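You operate a simulated robot arm through the tools that you are given. There is no shell and no other tool.

You run a simulated two-armed robot. Do the job below in one go: nothing can be reset, and whatever is moved stays where it is left.

Task
Pick up the yellow tag with one hand, pass it to the other hand and put it on the top of the wooden bench by the bin rack.

It is judged by the outcome, as a careful person would: the job done as asked, and still so three seconds after it is handed in. It fails if anything else is knocked over, pushed out of place, dropped, spilled or broken.

Robot
Two 7-joint arms with two-finger parallel grippers on one trunk, on a base that moves. Base frame: it is fixed to the floor where the robot stands at the start and does not move with it; the origin is under the middle of the robot, x ahead of it, y to its left, z up. Lengths are in mm, angles in rad, forces in N, time in s.
The left shoulder is at the start at [21, 101, 1473], the right one opposite. With the tool pointing down near the work surface each hand reaches from about 100 to 340 mm from the robot's upright axis, wherever it stands, measured 20 degrees to its own side. Places, roughly: top of the wooden bench by the bin rack [-1600, -200, 800]. Payload 2.4 kg a hand.
The tool frame of a hand sits at the grasp point between the pads (the TCP): z along the fingers, y along the line on which they close. The tips reach 24 mm beyond it. The gripper opens to 68 mm. The fingers are 17 mm wide and 10 mm thick; the gripper's body (40 by 70 mm) begins 41 mm behind the TCP.
Orientation is that of the tool frame in the base frame, as a unit quaternion [w, x, y, z]. With the fingers straight down and closing along the base's y, the tool's x points along the base's -x, its y along +y and its z along -z.

Tools
- The arms move only by the tool arm_command. It takes "left_series", "right_series" or both (then of equal length, played together; a hand with none holds still); each is a list of rows, each an object (a shift or turn left out is 0, a gripper value left out holds the last) with "fingers": the gripper command, from -1 (shut) to 1 (fully open), values between in proportion; "slide": the shift along the tool's x, y, z in mm, a list of three; "turn": the turn, a rotation vector about the tool's x, y, z in rad, a list of three. In form: [{"fingers": fingers, "slide": [tx, ty, tz], "turn": [ax, ay, az]}, ...]. A call has 1 to 20 rows; each row shifts and turns the commanded pose from where the row before left it, along the tool's axes as they then stand. Rows are played at 5 a second. More than 50 mm and 0.15 rad between two rows, or a gripper value outside its range, and nothing of the call is played. A pose out of reach is approached as far as the arm can. The call stops where the force on the tool passes 40 N (or 10 N more than at its start, if that is more) or the arm is blocked; 0.2 s more then pass. Each finger travels about 72 mm/s and halts on what it meets, pressing with about 33 N; the grip force reading is that of the motor and also rises with nothing between the fingers. The clock runs only during rows and for 0.2 s after the last one: add rows that do not move to give the fingers time. The reply holds the time, the measured pose of the TCP, the force on the tool along the base axes, the opening and the grip force, in the units named above and with some noise, with the torque about the TCP (base axes, N m) and any sound that the robot's microphone picked up, and new pictures: "pictures" is both (left out), scene, wrist or none (wrist: the cameras of the hands that moved).
- Cameras (640 x 400 px; columns grow to the right, rows downward): "scene" is now at [73.8, -38.1, 1602.6]; the picture's right is [-0.54, -0.84, 0.00], its down [-0.69, 0.44, -0.58] and it looks along [0.49, -0.31, -0.81] (base axes); focal length 258 px, centre (320, 200). "left" rides on the left gripper at [84, -11, -75] in its tool frame; the picture's right is [0.13, 0.99, 0.00], its down [-0.60, 0.08, -0.79] and it looks along [-0.79, 0.10, 0.61] (tool axes); focal length 251 px, centre (320, 200). "right" rides on the right gripper at [84, 11, -75] in its tool frame; the picture's right is [-0.13, 0.99, 0.00], its down [-0.60, -0.08, -0.79] and it looks along [-0.79, -0.10, 0.61] (tool axes); focal length 251 px, centre (320, 200). There is no depth. A picture from a camera that has moved, and an enlarged one, comes with that camera's place and axes in the base frame and with its lens.
- slide_trunk(by): moves the trunk up (or, below 0, down) by that many mm; the arms and the scene camera ride with it, the base frame stays. It gives what a move gives, with no picture.
- base_move(legs): drives the robot by 1 to 6 legs, each [ahead, left, turn to the left] in mm, mm and rad, along the robot's own axes; the way and the turn of a leg run together, so that a leg with both is an arc; at most 1500 mm and 3.142 rad a leg. The arms and the cameras ride along, it lands a little off, and it stops where it bumps. It gives what a move gives, and a new picture of the scene camera.
- head_to(pan, tilt): turns the head with the scene camera to pan (to the left, within 1.501 rad either way) and tilt (down, from -0.506 to 1.204), counted from straight ahead of the robot (the tilt from the chest, where the trunk bows). It gives what a move gives, and a new picture of the scene camera.
- zoom(camera, box): a new picture of the part [left, top, right, bottom] of that camera's present view, enlarged. It takes no simulated time.
- sign_off(): hands the job in; it is judged then, once.

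Nothing tells you exact positions but the pictures and the camera data. Unless the task says otherwise, let go and move clear before handing in.

The tools are called as a command line: name --argument value ..., lists and objects as JSON in quotes. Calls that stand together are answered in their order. arm_command: Moves the arms, as the interface text tells. Its arguments: {"type":"object","properties":{"left_series":{"type":"array"},"right_series":{"type":"array"},"pictures":{"type":"string","enum":["both","scene","wrist","none"]}},"required":[]} The other tools are called the same way: slide_trunk (by) moves the trunk up or down; base_move (legs) drives the base; head_to (pan, tilt) turns the head that bears the scene camera; zoom (camera, box) takes an enlarged picture of a part of a camera's view; sign_off () hands the job in.

At the start:

```text
time: 0.0
left_tool_pos: [274.7, 33.2, 1139.5]
left_ee_rot: [0.0, 0.0, 1.0, 0.0]
left_force: [-0.9, 0.4, -0.1]
left_ft_torque: [-0.03, 0.0, -0.03]
left_grip_width: 67.9
left_grip_force: 0.1
right_tool_pos: [300.4, -277.5, 1200.3]
right_ee_rot: [-0.001, -0.001, 1.0, -0.001]
right_force: [0.4, 1.0, -0.1]
right_ft_torque: [0.03, -0.04, -0.03]
right_grip_width: 68.1
right_grip_force: 0.1
trunk travel left (down, up): [-686.0, 164.0]
robot x, y, heading: [-0.5, 0.5, -0.002]
head pan, tilt (commanded): [-0.565, 0.951]
```

scene: 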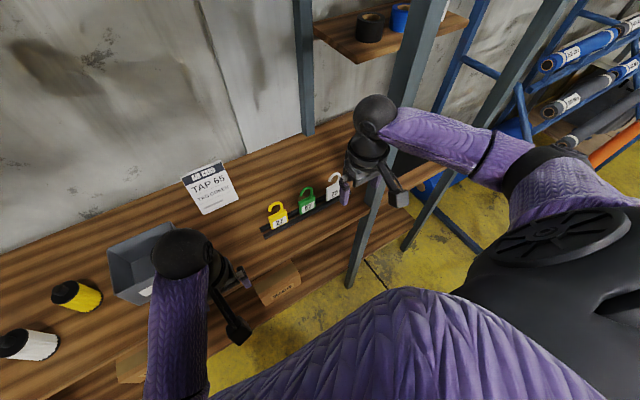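
right: 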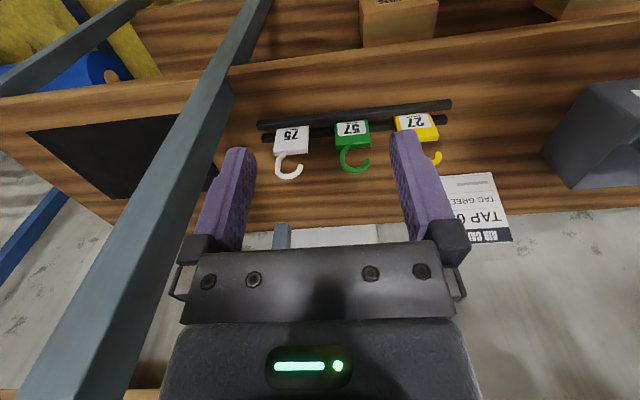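
left: 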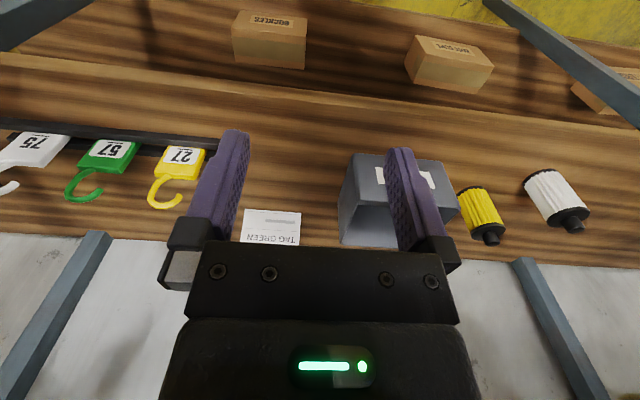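

I see a wooden bench ahead with three hook-shaped tags (yellow 27, green 57, white 75) standing in a rack with black rails. I'll look closer at the tags first to locate the yellow one.

zoom --camera "scene" --box '[220, 150, 380, 250]'

zoom --camera "left" --box '[0, 80, 320, 280]'

zoom --camera "right" --box '[230, 60, 550, 260]'

```text
4.00 times, centred on (300, 200) of scene
camera zoom: at [73.8, -38.1, 1602.6], right [-0.54, -0.84, 0.0], down [-0.69, 0.44, -0.58], along [0.49, -0.31, -0.81], focal length 1033 px, centre (400, 200)
```

zoom: 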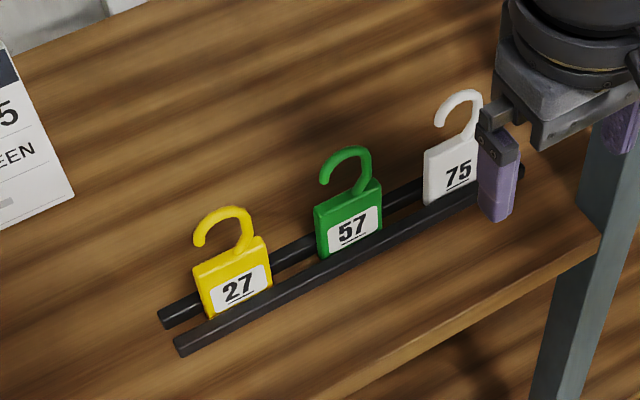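

```text
2.00 times, centred on (160, 180) of left
camera zoom: at [190.6, 21.5, 1214.8], right [-0.13, 0.99, 0.0], down [0.6, 0.08, 0.79], along [0.79, 0.1, -0.61], focal length 503 px, centre (640, 240)
```

zoom: 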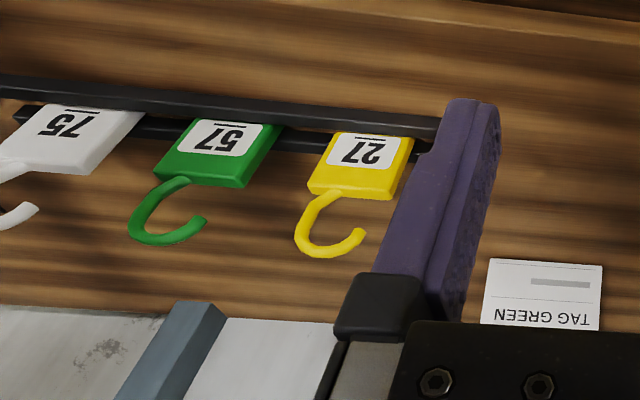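

```text
2.00 times, centred on (390, 160) of right
camera zoom: at [215.0, -268.2, 1274.7], right [0.13, 0.99, 0.0], down [0.6, -0.08, 0.79], along [0.79, -0.1, -0.61], focal length 503 px, centre (180, 280)
```

zoom: 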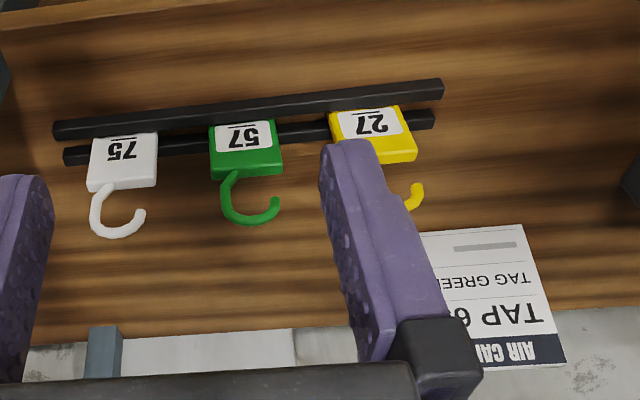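

The three tags stand between two black rails running along y at about x 460–480, with the yellow one near y −115 and its hook top near z 1005. I'll zoom in more to measure its size and pose.

zoom --camera "scene" --box '[256, 190, 320, 230]'

zoom --camera "left" --box '[60, 120, 220, 220]'

zoom --camera "right" --box '[320, 80, 480, 180]'

zoom --camera "scene" --box '[170, 150, 250, 220]'

```text
10.00 times, centred on (288, 210) of scene
camera zoom: at [73.8, -38.1, 1602.6], right [-0.54, -0.84, 0.0], down [-0.69, 0.44, -0.58], along [0.49, -0.31, -0.81], focal length 2582 px, centre (640, 100)
```

zoom: 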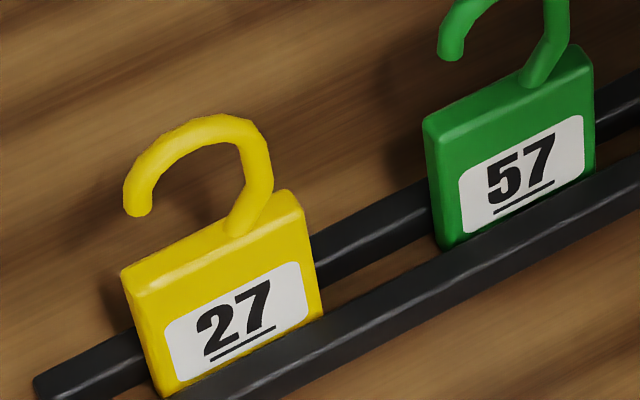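

```text
4.00 times, centred on (140, 170) of left
camera zoom: at [190.6, 21.5, 1214.8], right [-0.13, 0.99, 0.0], down [0.6, 0.08, 0.79], along [0.79, 0.1, -0.61], focal length 1006 px, centre (1040, 320)
```

zoom: 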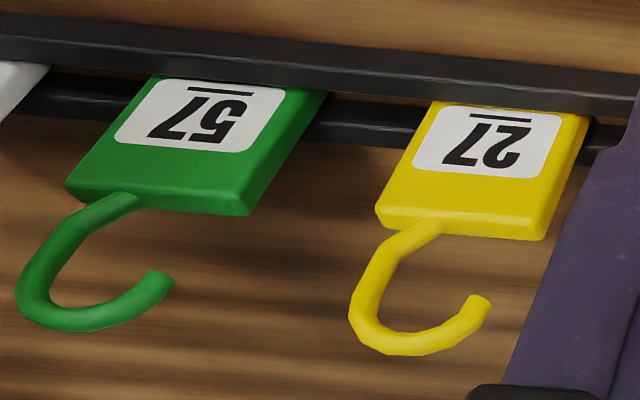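

```text
4.00 times, centred on (400, 130) of right
camera zoom: at [215.0, -268.2, 1274.7], right [0.13, 0.99, 0.0], down [0.6, -0.08, 0.79], along [0.79, -0.1, -0.61], focal length 1006 px, centre (0, 480)
```

zoom: 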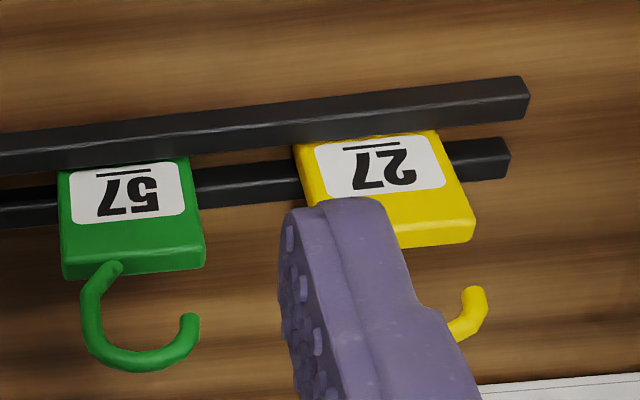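

```text
5.71 times, centred on (210, 185) of scene
camera zoom: at [73.8, -38.1, 1602.6], right [-0.54, -0.84, 0.0], down [-0.69, 0.44, -0.58], along [0.49, -0.31, -0.81], focal length 1475 px, centre (949, 286)
```

zoom: 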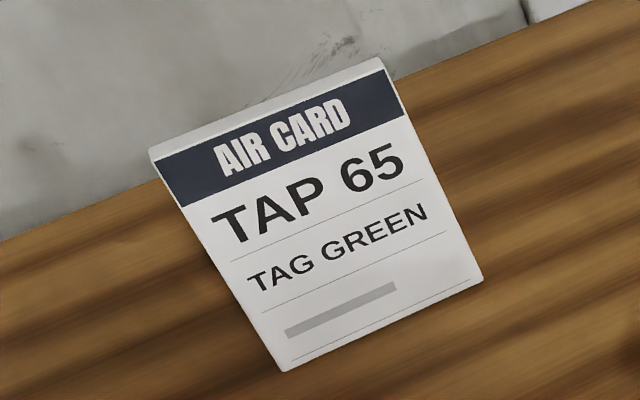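

The yellow tag's card is about 55 mm wide (y −122 to −178), about 10 mm thick at x 472–482, with its top at z 967 and the hook up to about 1005. I'll look down in front of the robot to see how far it can drive toward the bench.

head_to --pan 0.0 --tilt 1.2

```text
time: 1.0
left_tool_pos: [275.1, 33.8, 1139.4]
left_ee_rot: [0.0, 0.0, 1.0, 0.0]
left_force: [0.7, -0.2, -0.8]
left_ft_torque: [0.02, 0.0, 0.02]
left_grip_width: 68.0
left_grip_force: 0.1
right_tool_pos: [300.1, -277.5, 1200.3]
right_ee_rot: [0.0, -0.001, 1.0, -0.001]
right_force: [0.4, 0.4, 0.2]
right_ft_torque: [0.07, -0.02, 0.01]
right_grip_width: 68.1
right_grip_force: 0.1
trunk travel left (down, up): [-686.0, 164.0]
robot x, y, heading: [-0.1, 2.7, -0.002]
head pan, tilt (commanded): [0.0, 1.201]
camera scene: at [68.4, 0.8, 1586.5], right [0.0, -1.0, 0.0], down [-0.93, 0.0, -0.36], along [0.36, 0.0, -0.93], focal length 258 px, centre (320, 200)
```

scene: 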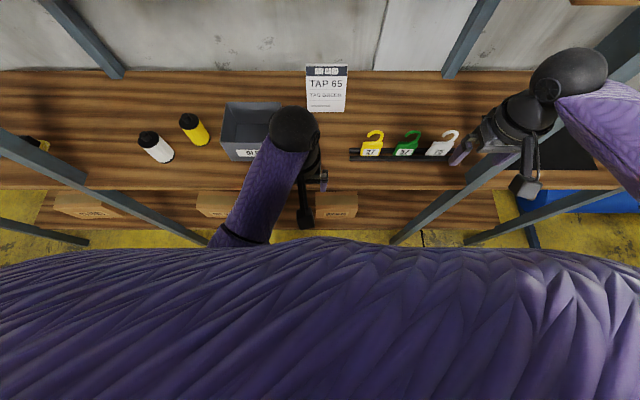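

The bench's front edge is at x ≈ 370, with posts at about [352, −416] and [352, 608], so the right arm must stay inward of the right post. I'll raise both hands, moving the left one outward and the right one inward.

arm_command --left_series '[{"fingers": 1, "slide": [0, 30, -40]}, {"slide": [0, 30, -40]}, {"slide": [0, 20, -30]}, {"slide": [0, 20, -20]}]' --right_series '[{"fingers": 1, "slide": [0, 30, -20]}, {"slide": [0, 30, -20]}, {"slide": [0, 30, -20]}, {"slide": [0, 10, 0]}]' --pictures "scene"

```text
time: 2.0
left_tool_pos: [273.2, 134.7, 1271.0]
left_ee_rot: [0.0, 0.0, 1.0, 0.0]
left_force: [-0.4, 0.5, 0.5]
left_ft_torque: [0.0, 0.03, -0.02]
left_grip_width: 67.9
left_grip_force: 0.1
right_tool_pos: [300.4, -178.4, 1259.2]
right_ee_rot: [0.0, -0.001, 1.0, 0.0]
right_force: [0.4, -0.9, 0.5]
right_ft_torque: [-0.02, 0.0, -0.02]
right_grip_width: 68.1
right_grip_force: 0.0
trunk travel left (down, up): [-686.0, 164.0]
robot x, y, heading: [-1.4, -2.8, 0.001]
head pan, tilt (commanded): [0.0, 1.201]
camera scene: at [67.9, 1.1, 1586.5], right [0.0, -1.0, 0.0], down [-0.93, 0.0, -0.36], along [0.36, 0.0, -0.93], focal length 258 px, centre (320, 200)
```

scene: 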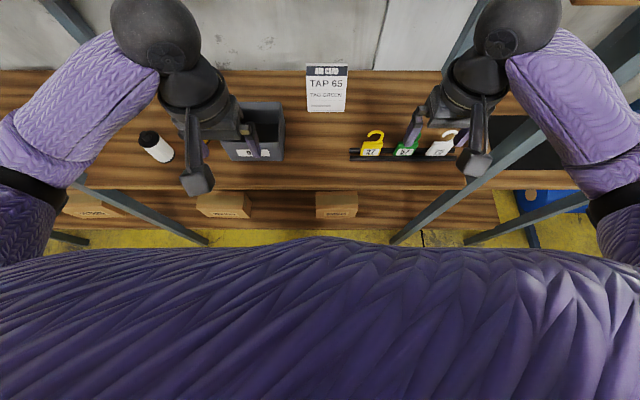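

Elbows stick outward, so I want a precise fix on the right post before driving ahead. I'll take the right wrist view.

zoom --camera "right" --box '[0, 0, 640, 400]'

zoom --camera "scene" --box '[320, 100, 640, 300]'

```text
1.00 times, centred on (320, 200) of right (not enlarged: the box is as wide or as high as the picture)
camera zoom: at [216.0, -167.7, 1335.0], right [0.13, 0.99, 0.0], down [0.6, -0.08, 0.79], along [0.79, -0.1, -0.61], focal length 251 px, centre (320, 200)
```

zoom: 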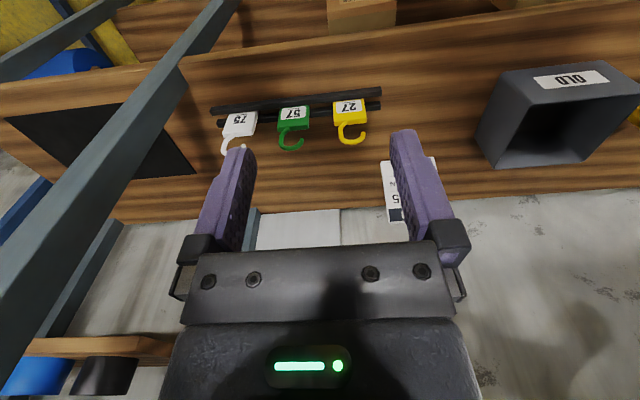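

```text
2.00 times, centred on (480, 200) of scene
camera zoom: at [67.9, 1.1, 1586.5], right [0.0, -1.0, 0.0], down [-0.93, 0.0, -0.36], along [0.36, 0.0, -0.93], focal length 516 px, centre (0, 200)
```

zoom: 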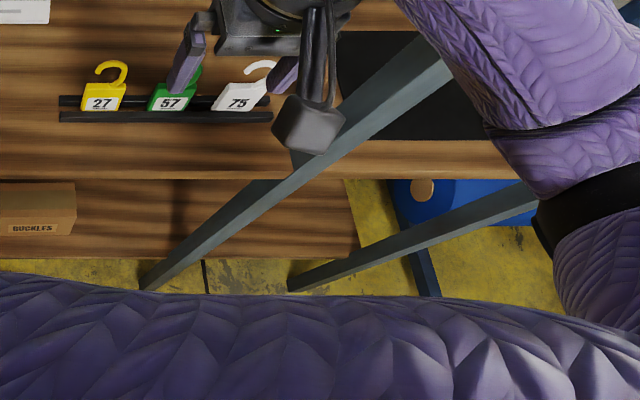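

The right post stands at about [395, −435], so elbows stay clear if I drive only about 100 mm. I'll lower the trunk by 200 mm so the hands reach farther at tag height, staying above the hooks.

slide_trunk --by -200

arm_command --right_series '[{"turn": [0, 0, 0.1428]}, {"turn": [0, 0, 0.1428]}, {"turn": [0, 0, 0.1428]}, {"turn": [0, 0, 0.1428]}, {"turn": [0, 0, 0.1428]}, {"turn": [0, 0, 0.1428]}, {"turn": [0, 0, 0.1428]}, {"turn": [0, 0, 0.1428]}, {"turn": [0, 0, 0.1428]}, {"turn": [0, 0, 0.1428]}, {"turn": [0, 0, 0.1428]}, {}]' --pictures "both"

```text
time: 4.2
left_tool_pos: [274.1, 133.6, 1070.7]
left_ee_rot: [0.001, 0.0, 1.0, 0.0]
left_force: [-0.1, -0.1, -0.8]
left_ft_torque: [-0.01, 0.01, 0.01]
left_grip_width: 67.7
left_grip_force: 0.0
right_tool_pos: [298.9, -179.8, 1059.6]
right_ee_rot: [0.0, 0.0, 1.0, -0.001]
right_force: [-0.2, -0.2, -0.6]
right_ft_torque: [0.01, 0.01, 0.0]
right_grip_width: 67.9
right_grip_force: 0.1
trunk travel left (down, up): [-486.0, 364.0]
robot x, y, heading: [3.1, 1.0, 0.0]
head pan, tilt (commanded): [0.0, 1.201]
```

```text
time: 6.8
left_tool_pos: [273.2, 132.3, 1070.0]
left_ee_rot: [0.0, 0.0, 1.0, 0.0]
left_force: [0.3, 0.2, -0.3]
left_ft_torque: [0.03, 0.0, -0.01]
left_grip_width: 67.9
left_grip_force: 0.1
right_tool_pos: [299.4, -177.5, 1058.5]
right_ee_rot: [0.0, 0.707, 0.707, -0.001]
right_force: [0.9, -0.7, 0.2]
right_ft_torque: [-0.01, 0.01, 0.01]
right_grip_width: 67.9
right_grip_force: 0.1
trunk travel left (down, up): [-486.0, 364.0]
robot x, y, heading: [0.8, 1.0, -0.001]
head pan, tilt (commanded): [0.0, 1.201]
camera scene: at [78.6, 1.0, 1386.2], right [0.0, -1.0, 0.0], down [-0.93, 0.0, -0.36], along [0.36, 0.0, -0.93], focal length 258 px, centre (320, 200)
camera right: at [309.8, -94.1, 1133.5], right [0.99, -0.13, 0.0], down [-0.08, -0.6, 0.79], along [-0.1, -0.79, -0.61], focal length 251 px, centre (320, 200)
```

scene: 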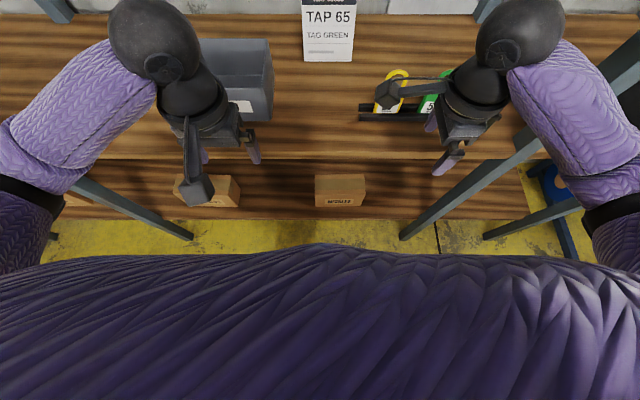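
right: 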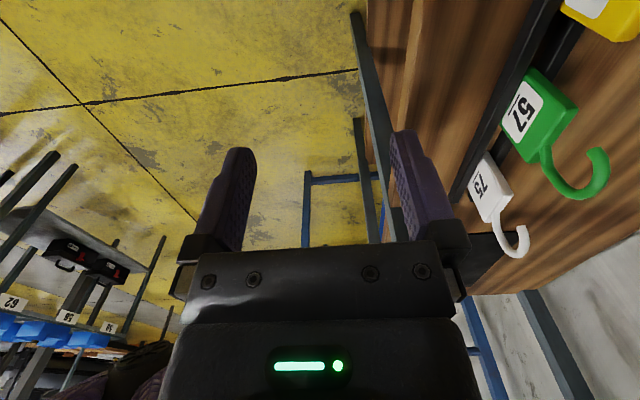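

The right hand is now turned so it closes along x, with its camera on the +y side. I'll raise the left hand for clearance over the gray bin and then drive ahead about 100 mm.

arm_command --left_series '[{"slide": [0, 0, -40]}, {"slide": [0, 0, -40]}, {}]' --pictures "none"

base_move --legs '[[100, 0, 0]]'

```text
time: 7.5
left_tool_pos: [274.7, 132.2, 1152.5]
left_ee_rot: [0.0, 0.0, 1.0, 0.0]
left_force: [0.0, -0.3, -0.2]
left_ft_torque: [0.0, -0.02, -0.01]
left_grip_width: 68.2
left_grip_force: 0.0
right_tool_pos: [299.2, -176.8, 1058.3]
right_ee_rot: [0.001, 0.707, 0.708, 0.0]
right_force: [0.7, 0.0, 0.5]
right_ft_torque: [-0.01, 0.0, -0.01]
right_grip_width: 67.9
right_grip_force: 0.1
trunk travel left (down, up): [-486.0, 364.0]
robot x, y, heading: [1.1, -0.1, 0.002]
head pan, tilt (commanded): [0.0, 1.201]
```

```text
time: 8.7
left_tool_pos: [373.5, 134.0, 1150.7]
left_ee_rot: [-0.001, -0.001, 1.0, 0.0]
left_force: [-0.5, 0.4, 0.7]
left_ft_torque: [-0.01, 0.01, 0.02]
left_grip_width: 67.7
left_grip_force: 0.0
right_tool_pos: [400.1, -177.0, 1057.9]
right_ee_rot: [0.001, 0.706, 0.708, -0.001]
right_force: [0.7, 0.4, 0.6]
right_ft_torque: [0.02, 0.0, -0.01]
right_grip_width: 68.0
right_grip_force: 0.0
trunk travel left (down, up): [-486.0, 364.0]
robot x, y, heading: [97.2, 1.9, 0.005]
head pan, tilt (commanded): [0.0, 1.201]
camera scene: at [179.2, 1.3, 1386.1], right [0.0, -1.0, 0.0], down [-0.93, 0.0, -0.36], along [0.36, 0.0, -0.93], focal length 258 px, centre (320, 200)
```

scene: 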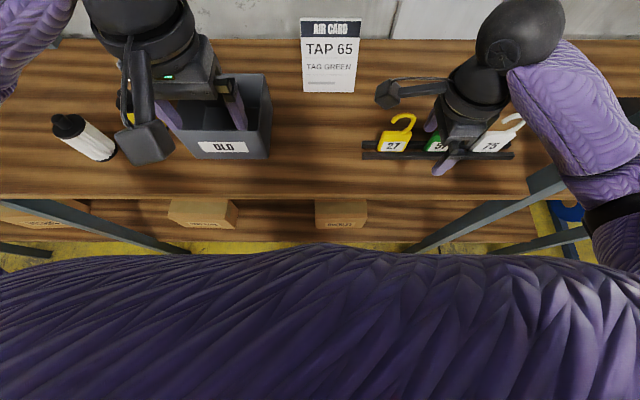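

The robot is at x ≈ 97 without contact and the right hand is near the tag. I'll zoom in to refine the yellow tag's position.

zoom --camera "scene" --box '[360, 100, 456, 160]'

zoom --camera "left" --box '[0, 0, 640, 400]'

zoom --camera "right" --box '[0, 0, 640, 400]'

```text
6.67 times, centred on (408, 130) of scene
camera zoom: at [179.2, 1.3, 1386.1], right [0.0, -1.0, 0.0], down [-0.93, 0.0, -0.36], along [0.36, 0.0, -0.93], focal length 1721 px, centre (-267, 667)
```

zoom: 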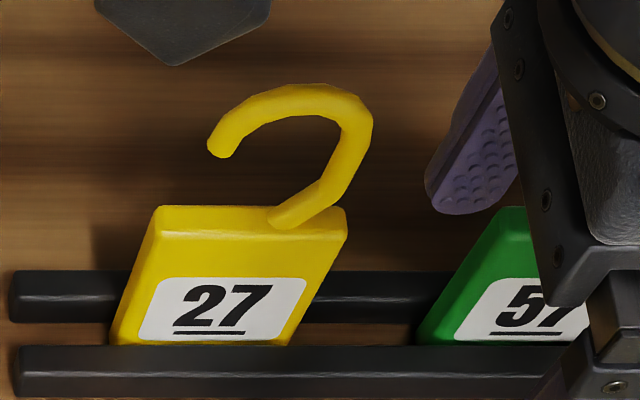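

```text
1.00 times, centred on (320, 200) of left (not enlarged: the box is as wide or as high as the picture)
camera zoom: at [290.8, 121.0, 1226.4], right [-0.13, 0.99, 0.0], down [0.6, 0.08, 0.79], along [0.79, 0.1, -0.61], focal length 251 px, centre (320, 200)
```

zoom: 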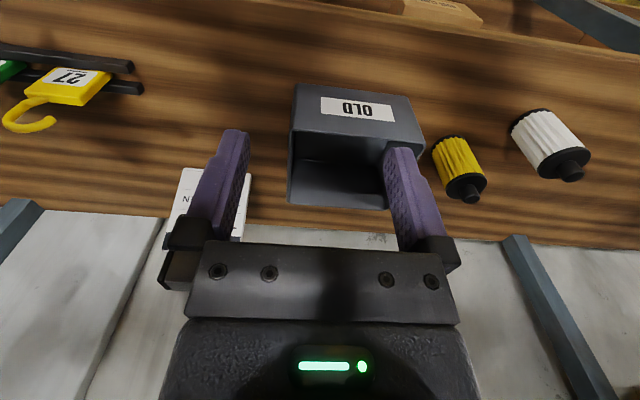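

```text
1.00 times, centred on (320, 200) of right (not enlarged: the box is as wide or as high as the picture)
camera zoom: at [410.3, -93.3, 1133.2], right [0.99, -0.13, 0.0], down [-0.08, -0.6, 0.79], along [-0.1, -0.79, -0.61], focal length 251 px, centre (320, 200)
```

zoom: 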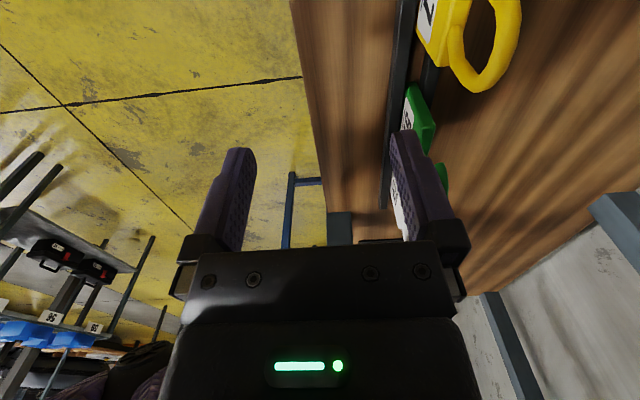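

From this view the card spans y −117 to −172 and x 473–485 at its top, so its center is near [479, −146]. I'll move the right hand above it, keeping its tips above the hook.

arm_command --right_series '[{"slide": [15, 30, 0]}, {"slide": [15, 30, 0]}, {"slide": [0, 19, 0]}, {}]' --pictures "both"

zoom --camera "left" --box '[0, 20, 160, 120]'

```text
time: 9.7
left_tool_pos: [372.1, 132.4, 1152.9]
left_ee_rot: [-0.001, -0.001, 1.0, 0.0]
left_force: [1.3, 0.0, -0.4]
left_ft_torque: [0.01, 0.0, 0.0]
left_grip_width: 67.8
left_grip_force: 0.1
right_tool_pos: [479.9, -146.5, 1059.6]
right_ee_rot: [0.0, 0.706, 0.709, -0.001]
right_force: [1.0, -0.5, -0.4]
right_ft_torque: [-0.02, -0.01, -0.05]
right_grip_width: 68.0
right_grip_force: 0.1
trunk travel left (down, up): [-486.0, 364.0]
robot x, y, heading: [101.3, -1.5, -0.004]
head pan, tilt (commanded): [0.0, 1.201]
camera scene: at [178.0, 1.3, 1386.2], right [0.0, -1.0, 0.0], down [-0.93, 0.0, -0.36], along [0.36, 0.0, -0.93], focal length 258 px, centre (320, 200)
camera right: at [489.8, -64.0, 1134.0], right [0.99, -0.13, 0.0], down [-0.08, -0.6, 0.79], along [-0.1, -0.79, -0.61], focal length 251 px, centre (320, 200)
```

scene: 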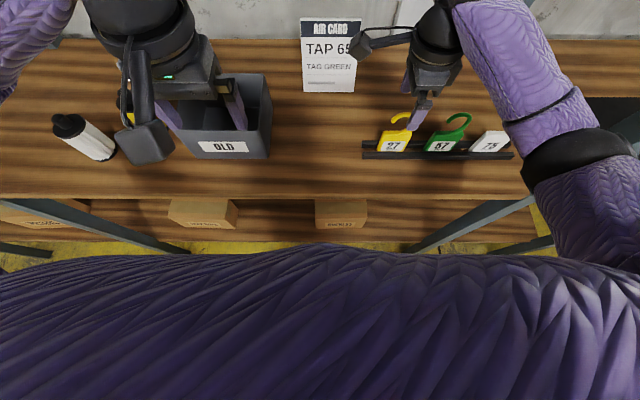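
right: 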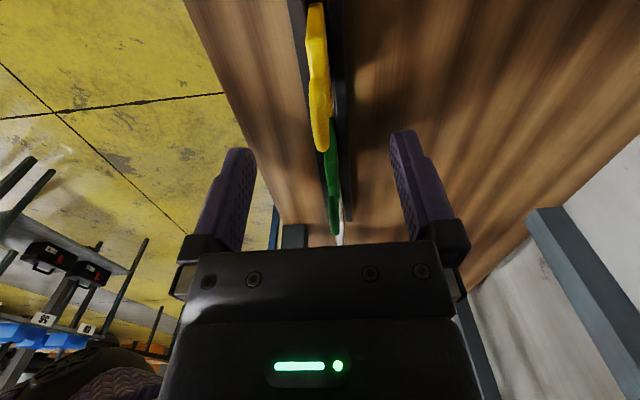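

```text
4.00 times, centred on (80, 70) of left
camera zoom: at [289.7, 121.0, 1226.6], right [-0.13, 0.99, 0.0], down [0.6, 0.08, 0.79], along [0.79, 0.1, -0.61], focal length 1006 px, centre (1280, 720)
```

zoom: 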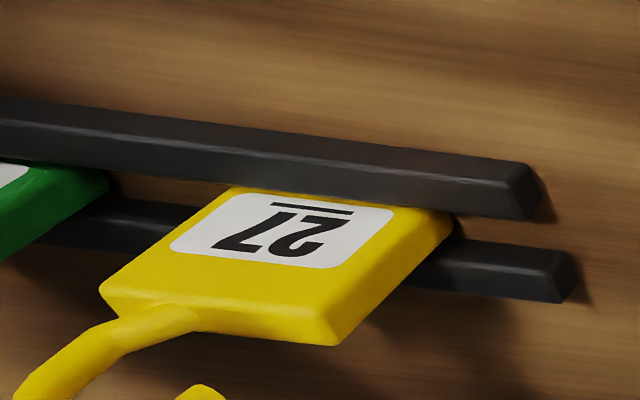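

The hook apex may be higher than I first thought, around z 1024, which matters for palm clearance. I'll zoom in to check before descending.

zoom --camera "right" --box '[240, 0, 400, 100]'

zoom --camera "right" --box '[240, 80, 400, 180]'

zoom --camera "scene" --box '[368, 85, 464, 165]'

zoom --camera "left" --box '[0, 60, 128, 140]'

```text
4.00 times, centred on (320, 50) of right
camera zoom: at [489.8, -64.0, 1134.0], right [0.99, -0.13, 0.0], down [-0.08, -0.6, 0.79], along [-0.1, -0.79, -0.61], focal length 1006 px, centre (320, 800)
```

zoom: 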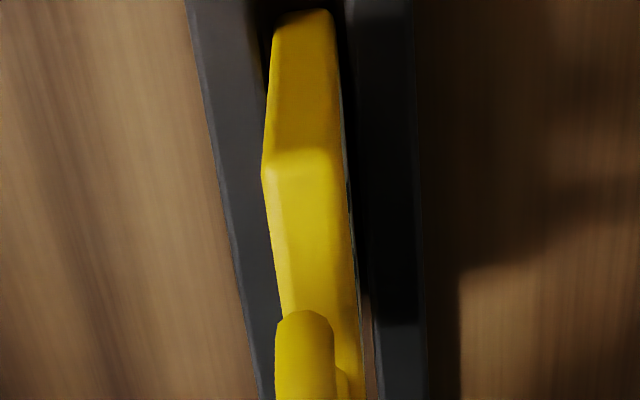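

```text
4.00 times, centred on (320, 130) of right
camera zoom: at [489.8, -64.0, 1134.0], right [0.99, -0.13, 0.0], down [-0.08, -0.6, 0.79], along [-0.1, -0.79, -0.61], focal length 1006 px, centre (320, 480)
```

zoom: 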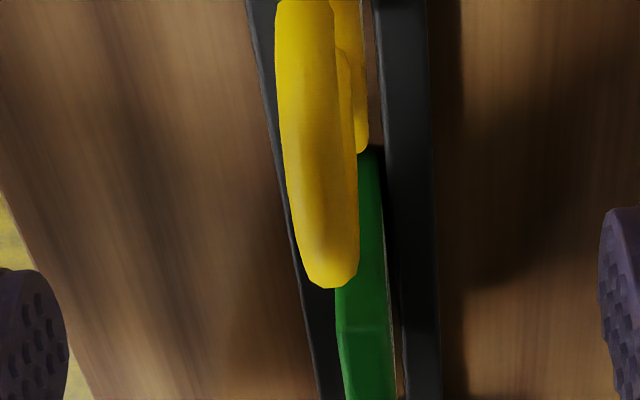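

```text
5.00 times, centred on (416, 125) of scene
camera zoom: at [178.0, 1.3, 1386.2], right [0.0, -1.0, 0.0], down [-0.93, 0.0, -0.36], along [0.36, 0.0, -0.93], focal length 1291 px, centre (-160, 575)
```

zoom: 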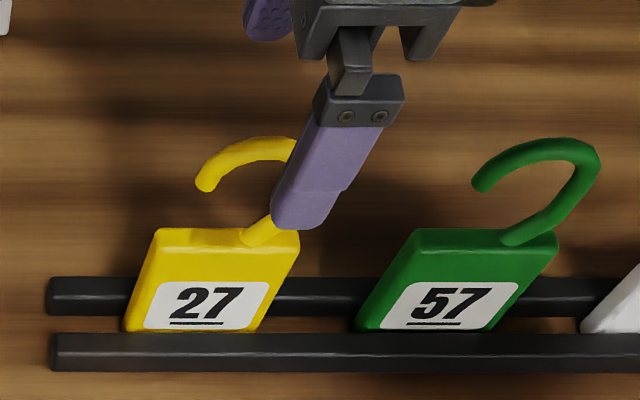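

```text
5.00 times, centred on (64, 100) of left
camera zoom: at [289.7, 121.0, 1226.6], right [-0.13, 0.99, 0.0], down [0.6, 0.08, 0.79], along [0.79, 0.1, -0.61], focal length 1257 px, centre (1600, 700)
```

zoom: 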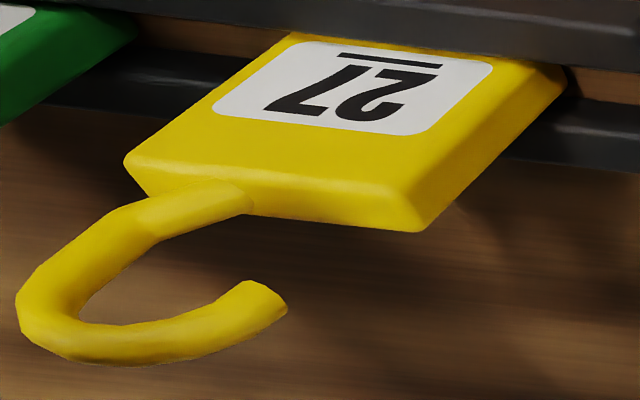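

The hook apex is at z ≈ 1025 and the stem is a roughly 9 mm wire at y ≈ −155 to −172, rising from the card top at z ≈ 968. I'll descend over the stem to a TCP z of about 993, so the palm stays just above the hook and the whole card stays free for the other hand.

arm_command --right_series '[{"slide": [-16, 0.6, 0]}, {"slide": [0, 0, 20]}, {"slide": [0, 0, 20]}, {"slide": [0, 0, 14]}, {}]' --pictures "both"

```text
time: 10.9
left_tool_pos: [373.0, 133.6, 1152.7]
left_ee_rot: [0.0, -0.001, 1.0, 0.0]
left_force: [-0.4, 1.2, -0.4]
left_ft_torque: [0.01, -0.03, -0.01]
left_grip_width: 68.1
left_grip_force: 0.1
right_tool_pos: [478.5, -164.1, 1004.7]
right_ee_rot: [0.0, 0.706, 0.708, 0.0]
right_force: [-0.3, -0.5, 0.0]
right_ft_torque: [0.0, 0.01, -0.02]
right_grip_width: 68.0
right_grip_force: 0.1
trunk travel left (down, up): [-486.0, 364.0]
robot x, y, heading: [105.0, 0.6, 0.001]
head pan, tilt (commanded): [0.0, 1.201]
camera scene: at [178.0, 1.3, 1386.2], right [0.0, -1.0, 0.0], down [-0.93, 0.0, -0.36], along [0.36, 0.0, -0.93], focal length 258 px, centre (320, 200)
camera right: at [489.0, -80.0, 1080.0], right [0.99, -0.13, 0.0], down [-0.08, -0.6, 0.79], along [-0.1, -0.79, -0.61], focal length 251 px, centre (320, 200)
```

scene: 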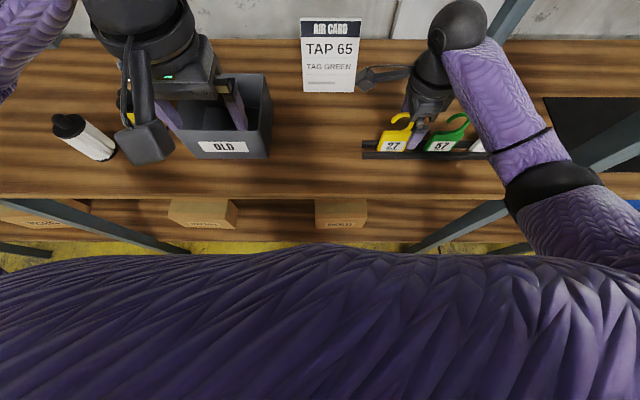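
right: 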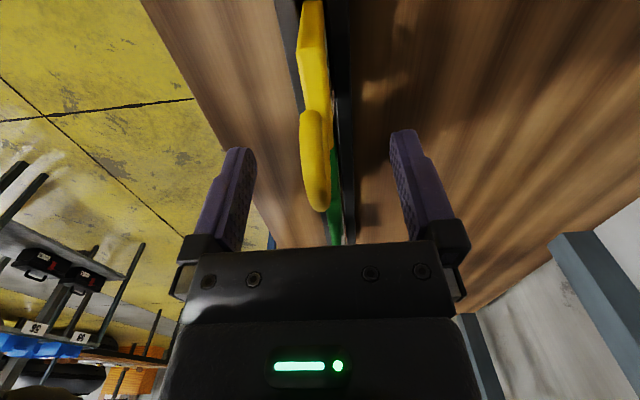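

The hook sits centered between the fingers. I'll zoom to check height before the last lowering.

zoom --camera "scene" --box '[368, 85, 464, 165]'

zoom --camera "left" --box '[0, 0, 160, 160]'

zoom --camera "right" --box '[220, 90, 460, 260]'

```text
5.00 times, centred on (416, 125) of scene
camera zoom: at [178.0, 1.3, 1386.2], right [0.0, -1.0, 0.0], down [-0.93, 0.0, -0.36], along [0.36, 0.0, -0.93], focal length 1291 px, centre (-160, 575)
```

zoom: 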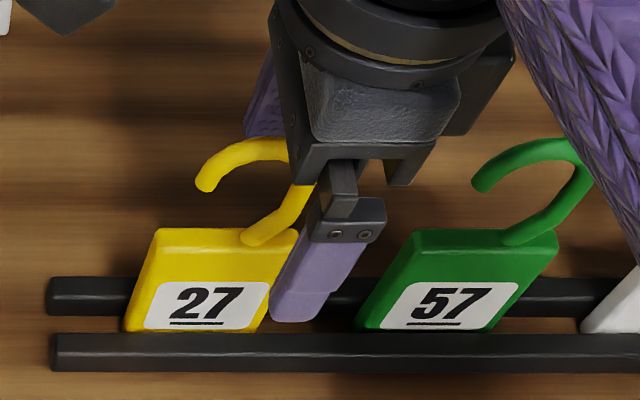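

```text
2.50 times, centred on (80, 80) of left
camera zoom: at [289.8, 121.0, 1226.6], right [-0.13, 0.99, 0.0], down [0.6, 0.08, 0.79], along [0.79, 0.1, -0.61], focal length 629 px, centre (920, 500)
```

zoom: 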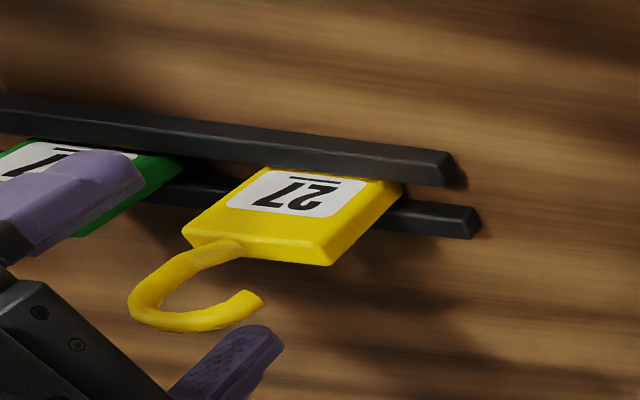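

```text
2.35 times, centred on (340, 175) of right
camera zoom: at [489.0, -80.0, 1080.0], right [0.99, -0.13, 0.0], down [-0.08, -0.6, 0.79], along [-0.1, -0.79, -0.61], focal length 592 px, centre (273, 259)
```

zoom: 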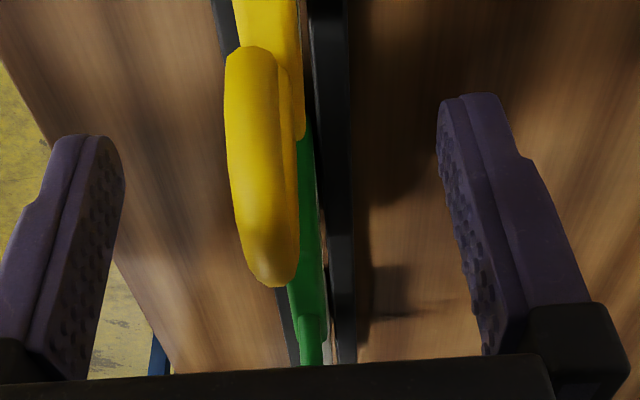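

Centering is good to within about 2 mm. I'll lower 10 mm more and close on the hook stem.

arm_command --right_series '[{"slide": [0, 0, 10]}, {}, {"fingers": -1}, {"fingers": -1}, {"fingers": -1}, {"fingers": -1}, {"fingers": -1}]' --pictures "both"

zoom --camera "scene" --box '[368, 85, 464, 165]'

zoom --camera "left" --box '[0, 0, 160, 160]'

```text
time: 12.5
left_tool_pos: [373.8, 132.6, 1152.6]
left_ee_rot: [-0.001, -0.001, 1.0, 0.0]
left_force: [0.1, -0.2, 0.1]
left_ft_torque: [0.03, 0.0, -0.01]
left_grip_width: 68.0
left_grip_force: 0.1
right_tool_pos: [479.8, -162.9, 994.5]
right_ee_rot: [0.001, 0.705, 0.709, -0.001]
right_force: [-0.7, 0.1, -1.0]
right_ft_torque: [0.0, 0.01, 0.0]
right_grip_width: 7.2
right_grip_force: 29.6
trunk travel left (down, up): [-486.0, 364.0]
robot x, y, heading: [97.3, -1.2, 0.003]
head pan, tilt (commanded): [0.0, 1.201]
camera scene: at [178.0, 1.3, 1386.2], right [0.0, -1.0, 0.0], down [-0.93, 0.0, -0.36], along [0.36, 0.0, -0.93], focal length 258 px, centre (320, 200)
camera right: at [489.4, -79.6, 1069.7], right [0.99, -0.13, 0.0], down [-0.08, -0.6, 0.79], along [-0.1, -0.79, -0.61], focal length 251 px, centre (320, 200)
```

scene: 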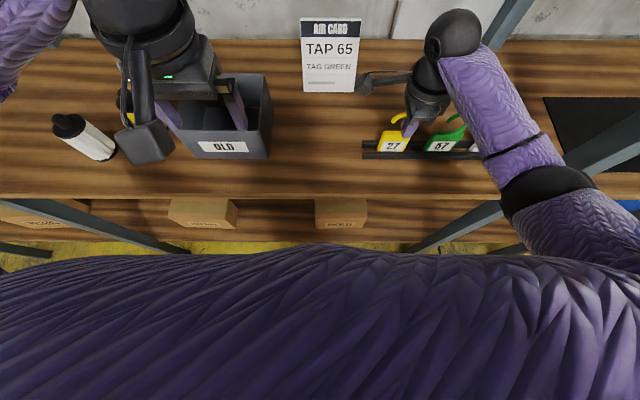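
right: 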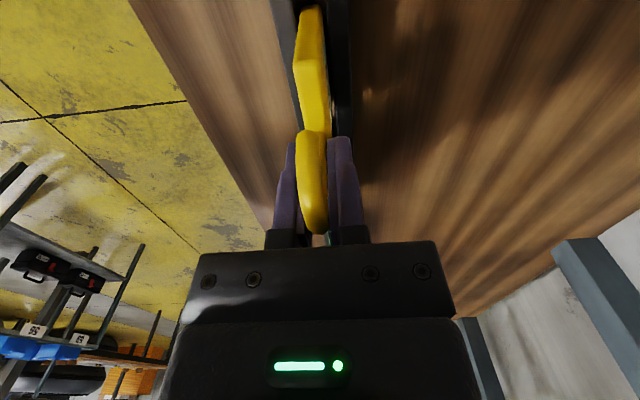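

```text
5.00 times, centred on (416, 125) of scene
camera zoom: at [178.0, 1.3, 1386.2], right [0.0, -1.0, 0.0], down [-0.93, 0.0, -0.36], along [0.36, 0.0, -0.93], focal length 1291 px, centre (-160, 575)
```

zoom: 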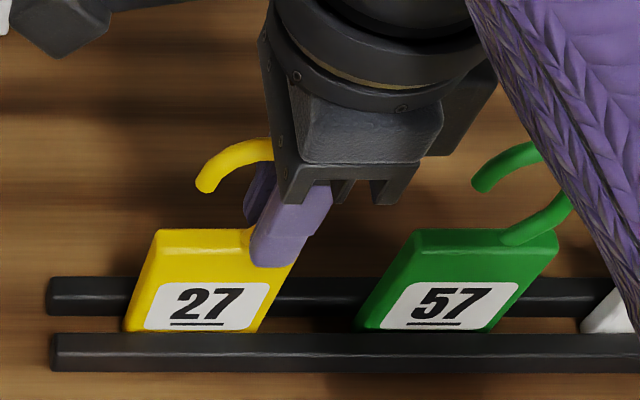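

```text
2.50 times, centred on (80, 80) of left
camera zoom: at [289.8, 121.0, 1226.6], right [-0.13, 0.99, 0.0], down [0.6, 0.08, 0.79], along [0.79, 0.1, -0.61], focal length 629 px, centre (920, 500)
```

zoom: 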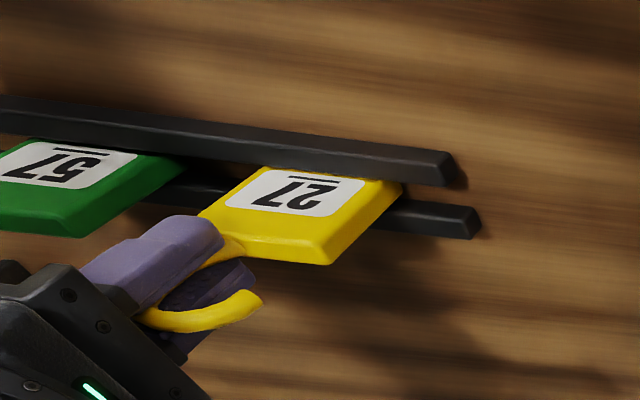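

The stem is gripped (7.2 mm, 30 N) and the tag hasn't shifted. I'll lift straight up slowly and check it comes along.

arm_command --right_series '[{"slide": [0, 0, -6]}, {"slide": [0, 0, -8]}, {"slide": [0, 0, -12]}, {"slide": [0, 0, -14]}, {}]' --pictures "both"

```text
time: 13.7
left_tool_pos: [372.9, 133.4, 1151.6]
left_ee_rot: [0.0, -0.001, 1.0, 0.0]
left_force: [-0.7, -0.1, -0.6]
left_ft_torque: [0.0, 0.0, 0.02]
left_grip_width: 68.2
left_grip_force: 0.1
right_tool_pos: [477.5, -162.3, 1035.5]
right_ee_rot: [0.001, 0.706, 0.708, -0.001]
right_force: [-0.1, -0.1, -0.2]
right_ft_torque: [0.01, -0.04, -0.01]
right_grip_width: 7.5
right_grip_force: 30.2
trunk travel left (down, up): [-486.0, 364.0]
robot x, y, heading: [102.6, 1.0, 0.0]
head pan, tilt (commanded): [0.0, 1.201]
camera scene: at [178.0, 1.3, 1386.2], right [0.0, -1.0, 0.0], down [-0.93, 0.0, -0.36], along [0.36, 0.0, -0.93], focal length 258 px, centre (320, 200)
camera right: at [487.5, -78.3, 1111.3], right [0.99, -0.13, 0.0], down [-0.08, -0.6, 0.79], along [-0.1, -0.79, -0.61], focal length 251 px, centre (320, 200)
```

scene: 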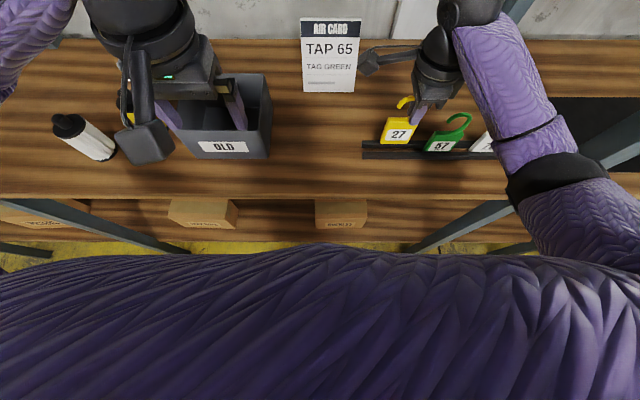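
right: 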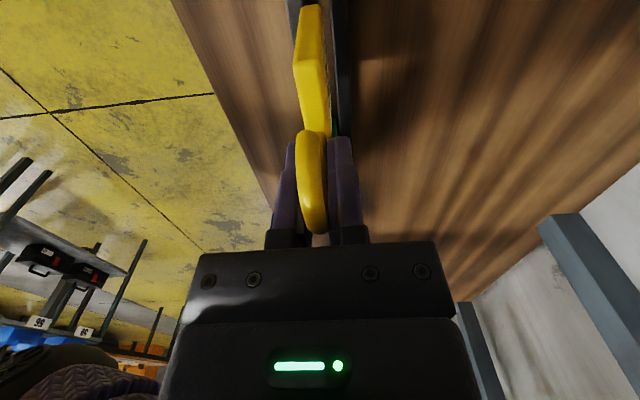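

The tag is rising cleanly with the hand. I'll lift another 80 mm and then back away from the bench into open space.

arm_command --right_series '[{"slide": [0, 0, -20]}, {"slide": [0, 0, -30]}, {"slide": [0, 0, -30]}, {}]' --pictures "scene"

zoom --camera "scene" --box '[340, 60, 500, 160]'

```text
time: 14.7
left_tool_pos: [374.6, 132.4, 1151.6]
left_ee_rot: [0.0, 0.0, 1.0, 0.001]
left_force: [-0.3, 0.2, 0.1]
left_ft_torque: [0.0, 0.03, -0.03]
left_grip_width: 68.0
left_grip_force: 0.0
right_tool_pos: [477.7, -162.1, 1112.8]
right_ee_rot: [0.001, 0.706, 0.708, -0.001]
right_force: [0.6, -0.8, -0.3]
right_ft_torque: [-0.01, -0.01, -0.01]
right_grip_width: 7.2
right_grip_force: 29.5
trunk travel left (down, up): [-486.0, 364.0]
robot x, y, heading: [101.9, 0.6, 0.004]
head pan, tilt (commanded): [0.0, 1.201]
camera scene: at [178.1, 1.3, 1386.1], right [0.0, -1.0, 0.0], down [-0.93, 0.0, -0.36], along [0.36, 0.0, -0.93], focal length 258 px, centre (320, 200)
```

scene: 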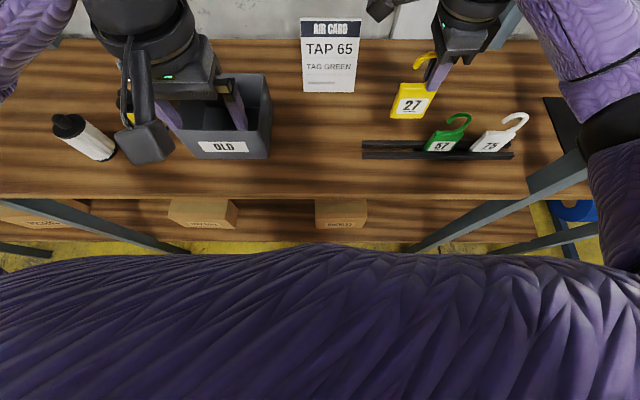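

```text
4.00 times, centred on (420, 110) of scene
camera zoom: at [178.1, 1.3, 1386.1], right [0.0, -1.0, 0.0], down [-0.93, 0.0, -0.36], along [0.36, 0.0, -0.93], focal length 1033 px, centre (-80, 560)
```

zoom: 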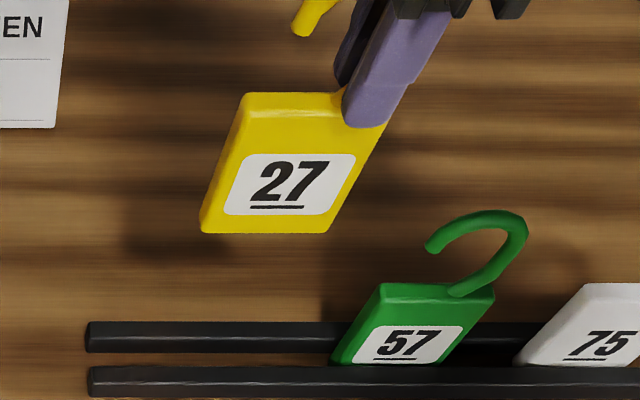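

The tag hangs securely from the right hand. I'll back straight away from the bench by about 300 mm for the handover.

base_move --legs '[[-300, 0, 0]]'

head_to --pan 0.0 --tilt 0.85

```text
time: 16.8
left_tool_pos: [70.3, 132.9, 1151.2]
left_ee_rot: [0.0, -0.004, 1.0, 0.0]
left_force: [-0.4, -1.0, -0.1]
left_ft_torque: [-0.01, 0.0, 0.0]
left_grip_width: 68.2
left_grip_force: 0.1
right_tool_pos: [178.5, -161.3, 1113.3]
right_ee_rot: [0.001, 0.704, 0.71, -0.001]
right_force: [-0.5, -0.7, 0.5]
right_ft_torque: [0.0, 0.0, 0.02]
right_grip_width: 7.4
right_grip_force: 29.6
trunk travel left (down, up): [-486.0, 364.0]
robot x, y, heading: [-201.7, -2.0, 0.007]
head pan, tilt (commanded): [0.0, 1.201]
camera scene: at [-124.5, 0.2, 1386.2], right [0.01, -1.0, 0.0], down [-0.93, -0.01, -0.36], along [0.36, 0.0, -0.93], focal length 258 px, centre (320, 200)
```

scene: 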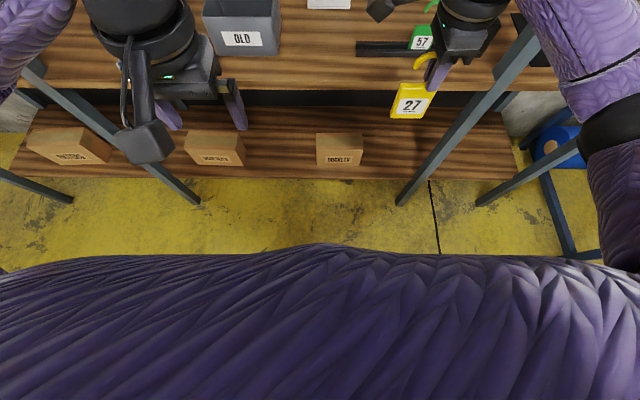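

```text
time: 17.6
left_tool_pos: [69.7, 132.6, 1152.4]
left_ee_rot: [0.0, -0.004, 1.0, 0.0]
left_force: [-0.3, -0.9, -0.2]
left_ft_torque: [-0.01, -0.01, 0.01]
left_grip_width: 68.0
left_grip_force: 0.1
right_tool_pos: [177.5, -162.6, 1113.2]
right_ee_rot: [0.001, 0.704, 0.71, -0.001]
right_force: [-0.5, -0.6, -0.8]
right_ft_torque: [-0.01, 0.01, 0.0]
right_grip_width: 7.4
right_grip_force: 29.8
trunk travel left (down, up): [-486.0, 364.0]
robot x, y, heading: [-201.2, -3.4, 0.01]
head pan, tilt (commanded): [0.0, 0.85]
camera scene: at [-101.5, 0.4, 1409.8], right [0.01, -1.0, 0.0], down [-0.75, -0.01, -0.66], along [0.66, 0.01, -0.75], focal length 258 px, centre (320, 200)
```

scene: 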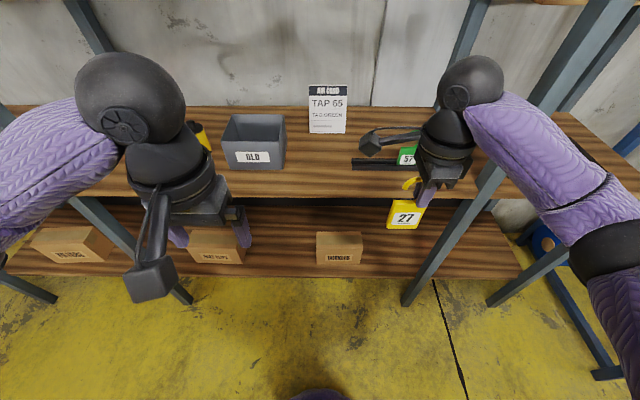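

The robot now has about 200 mm of free space ahead of the hands. I'll bring the left hand forward and pitch it to point ahead (+x), to see if it can take the card from the front.

arm_command --left_series '[{"slide": [-43, 0, 0]}, {"slide": [-43, 0, 0]}, {"slide": [-43, 0, 0]}, {"turn": [0, -0.15, 0]}, {"turn": [0, -0.15, 0]}, {"turn": [0, -0.15, 0]}, {"turn": [0, -0.15, 0]}, {"turn": [0, -0.15, 0]}, {}]' --pictures "both"

```text
time: 19.6
left_tool_pos: [200.3, 133.1, 1151.9]
left_ee_rot: [0.366, -0.003, 0.93, 0.001]
left_force: [-0.4, -0.2, -0.5]
left_ft_torque: [0.06, 0.01, -0.01]
left_grip_width: 67.7
left_grip_force: 0.0
right_tool_pos: [178.7, -162.2, 1112.8]
right_ee_rot: [0.001, 0.705, 0.71, -0.001]
right_force: [-0.2, 0.7, 0.2]
right_ft_torque: [0.01, 0.02, 0.02]
right_grip_width: 7.4
right_grip_force: 29.2
trunk travel left (down, up): [-486.0, 364.0]
robot x, y, heading: [-202.2, 2.1, 0.009]
head pan, tilt (commanded): [0.0, 0.85]
camera scene: at [-101.4, 0.3, 1409.9], right [0.01, -1.0, 0.0], down [-0.75, -0.01, -0.66], along [0.66, 0.01, -0.75], focal length 258 px, centre (320, 200)
camera left: at [88.6, 122.0, 1149.1], right [-0.1, 0.99, -0.09], down [-0.1, 0.08, 0.99], along [0.99, 0.11, 0.09], focal length 251 px, centre (320, 200)
```

scene: 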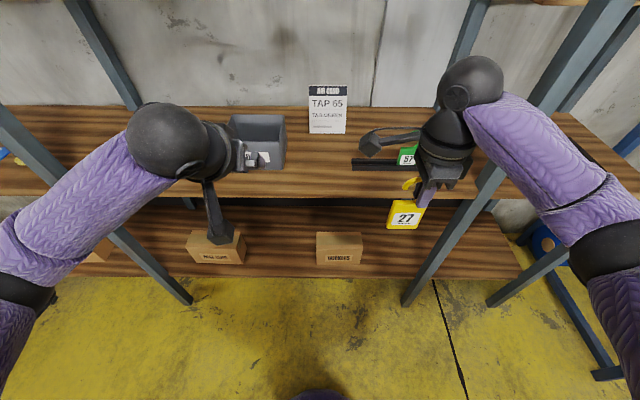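
left: 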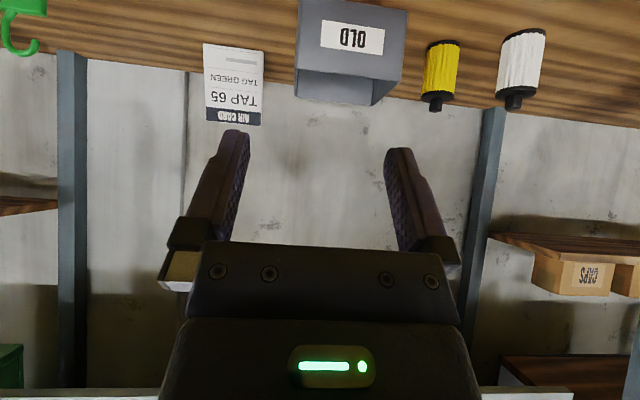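

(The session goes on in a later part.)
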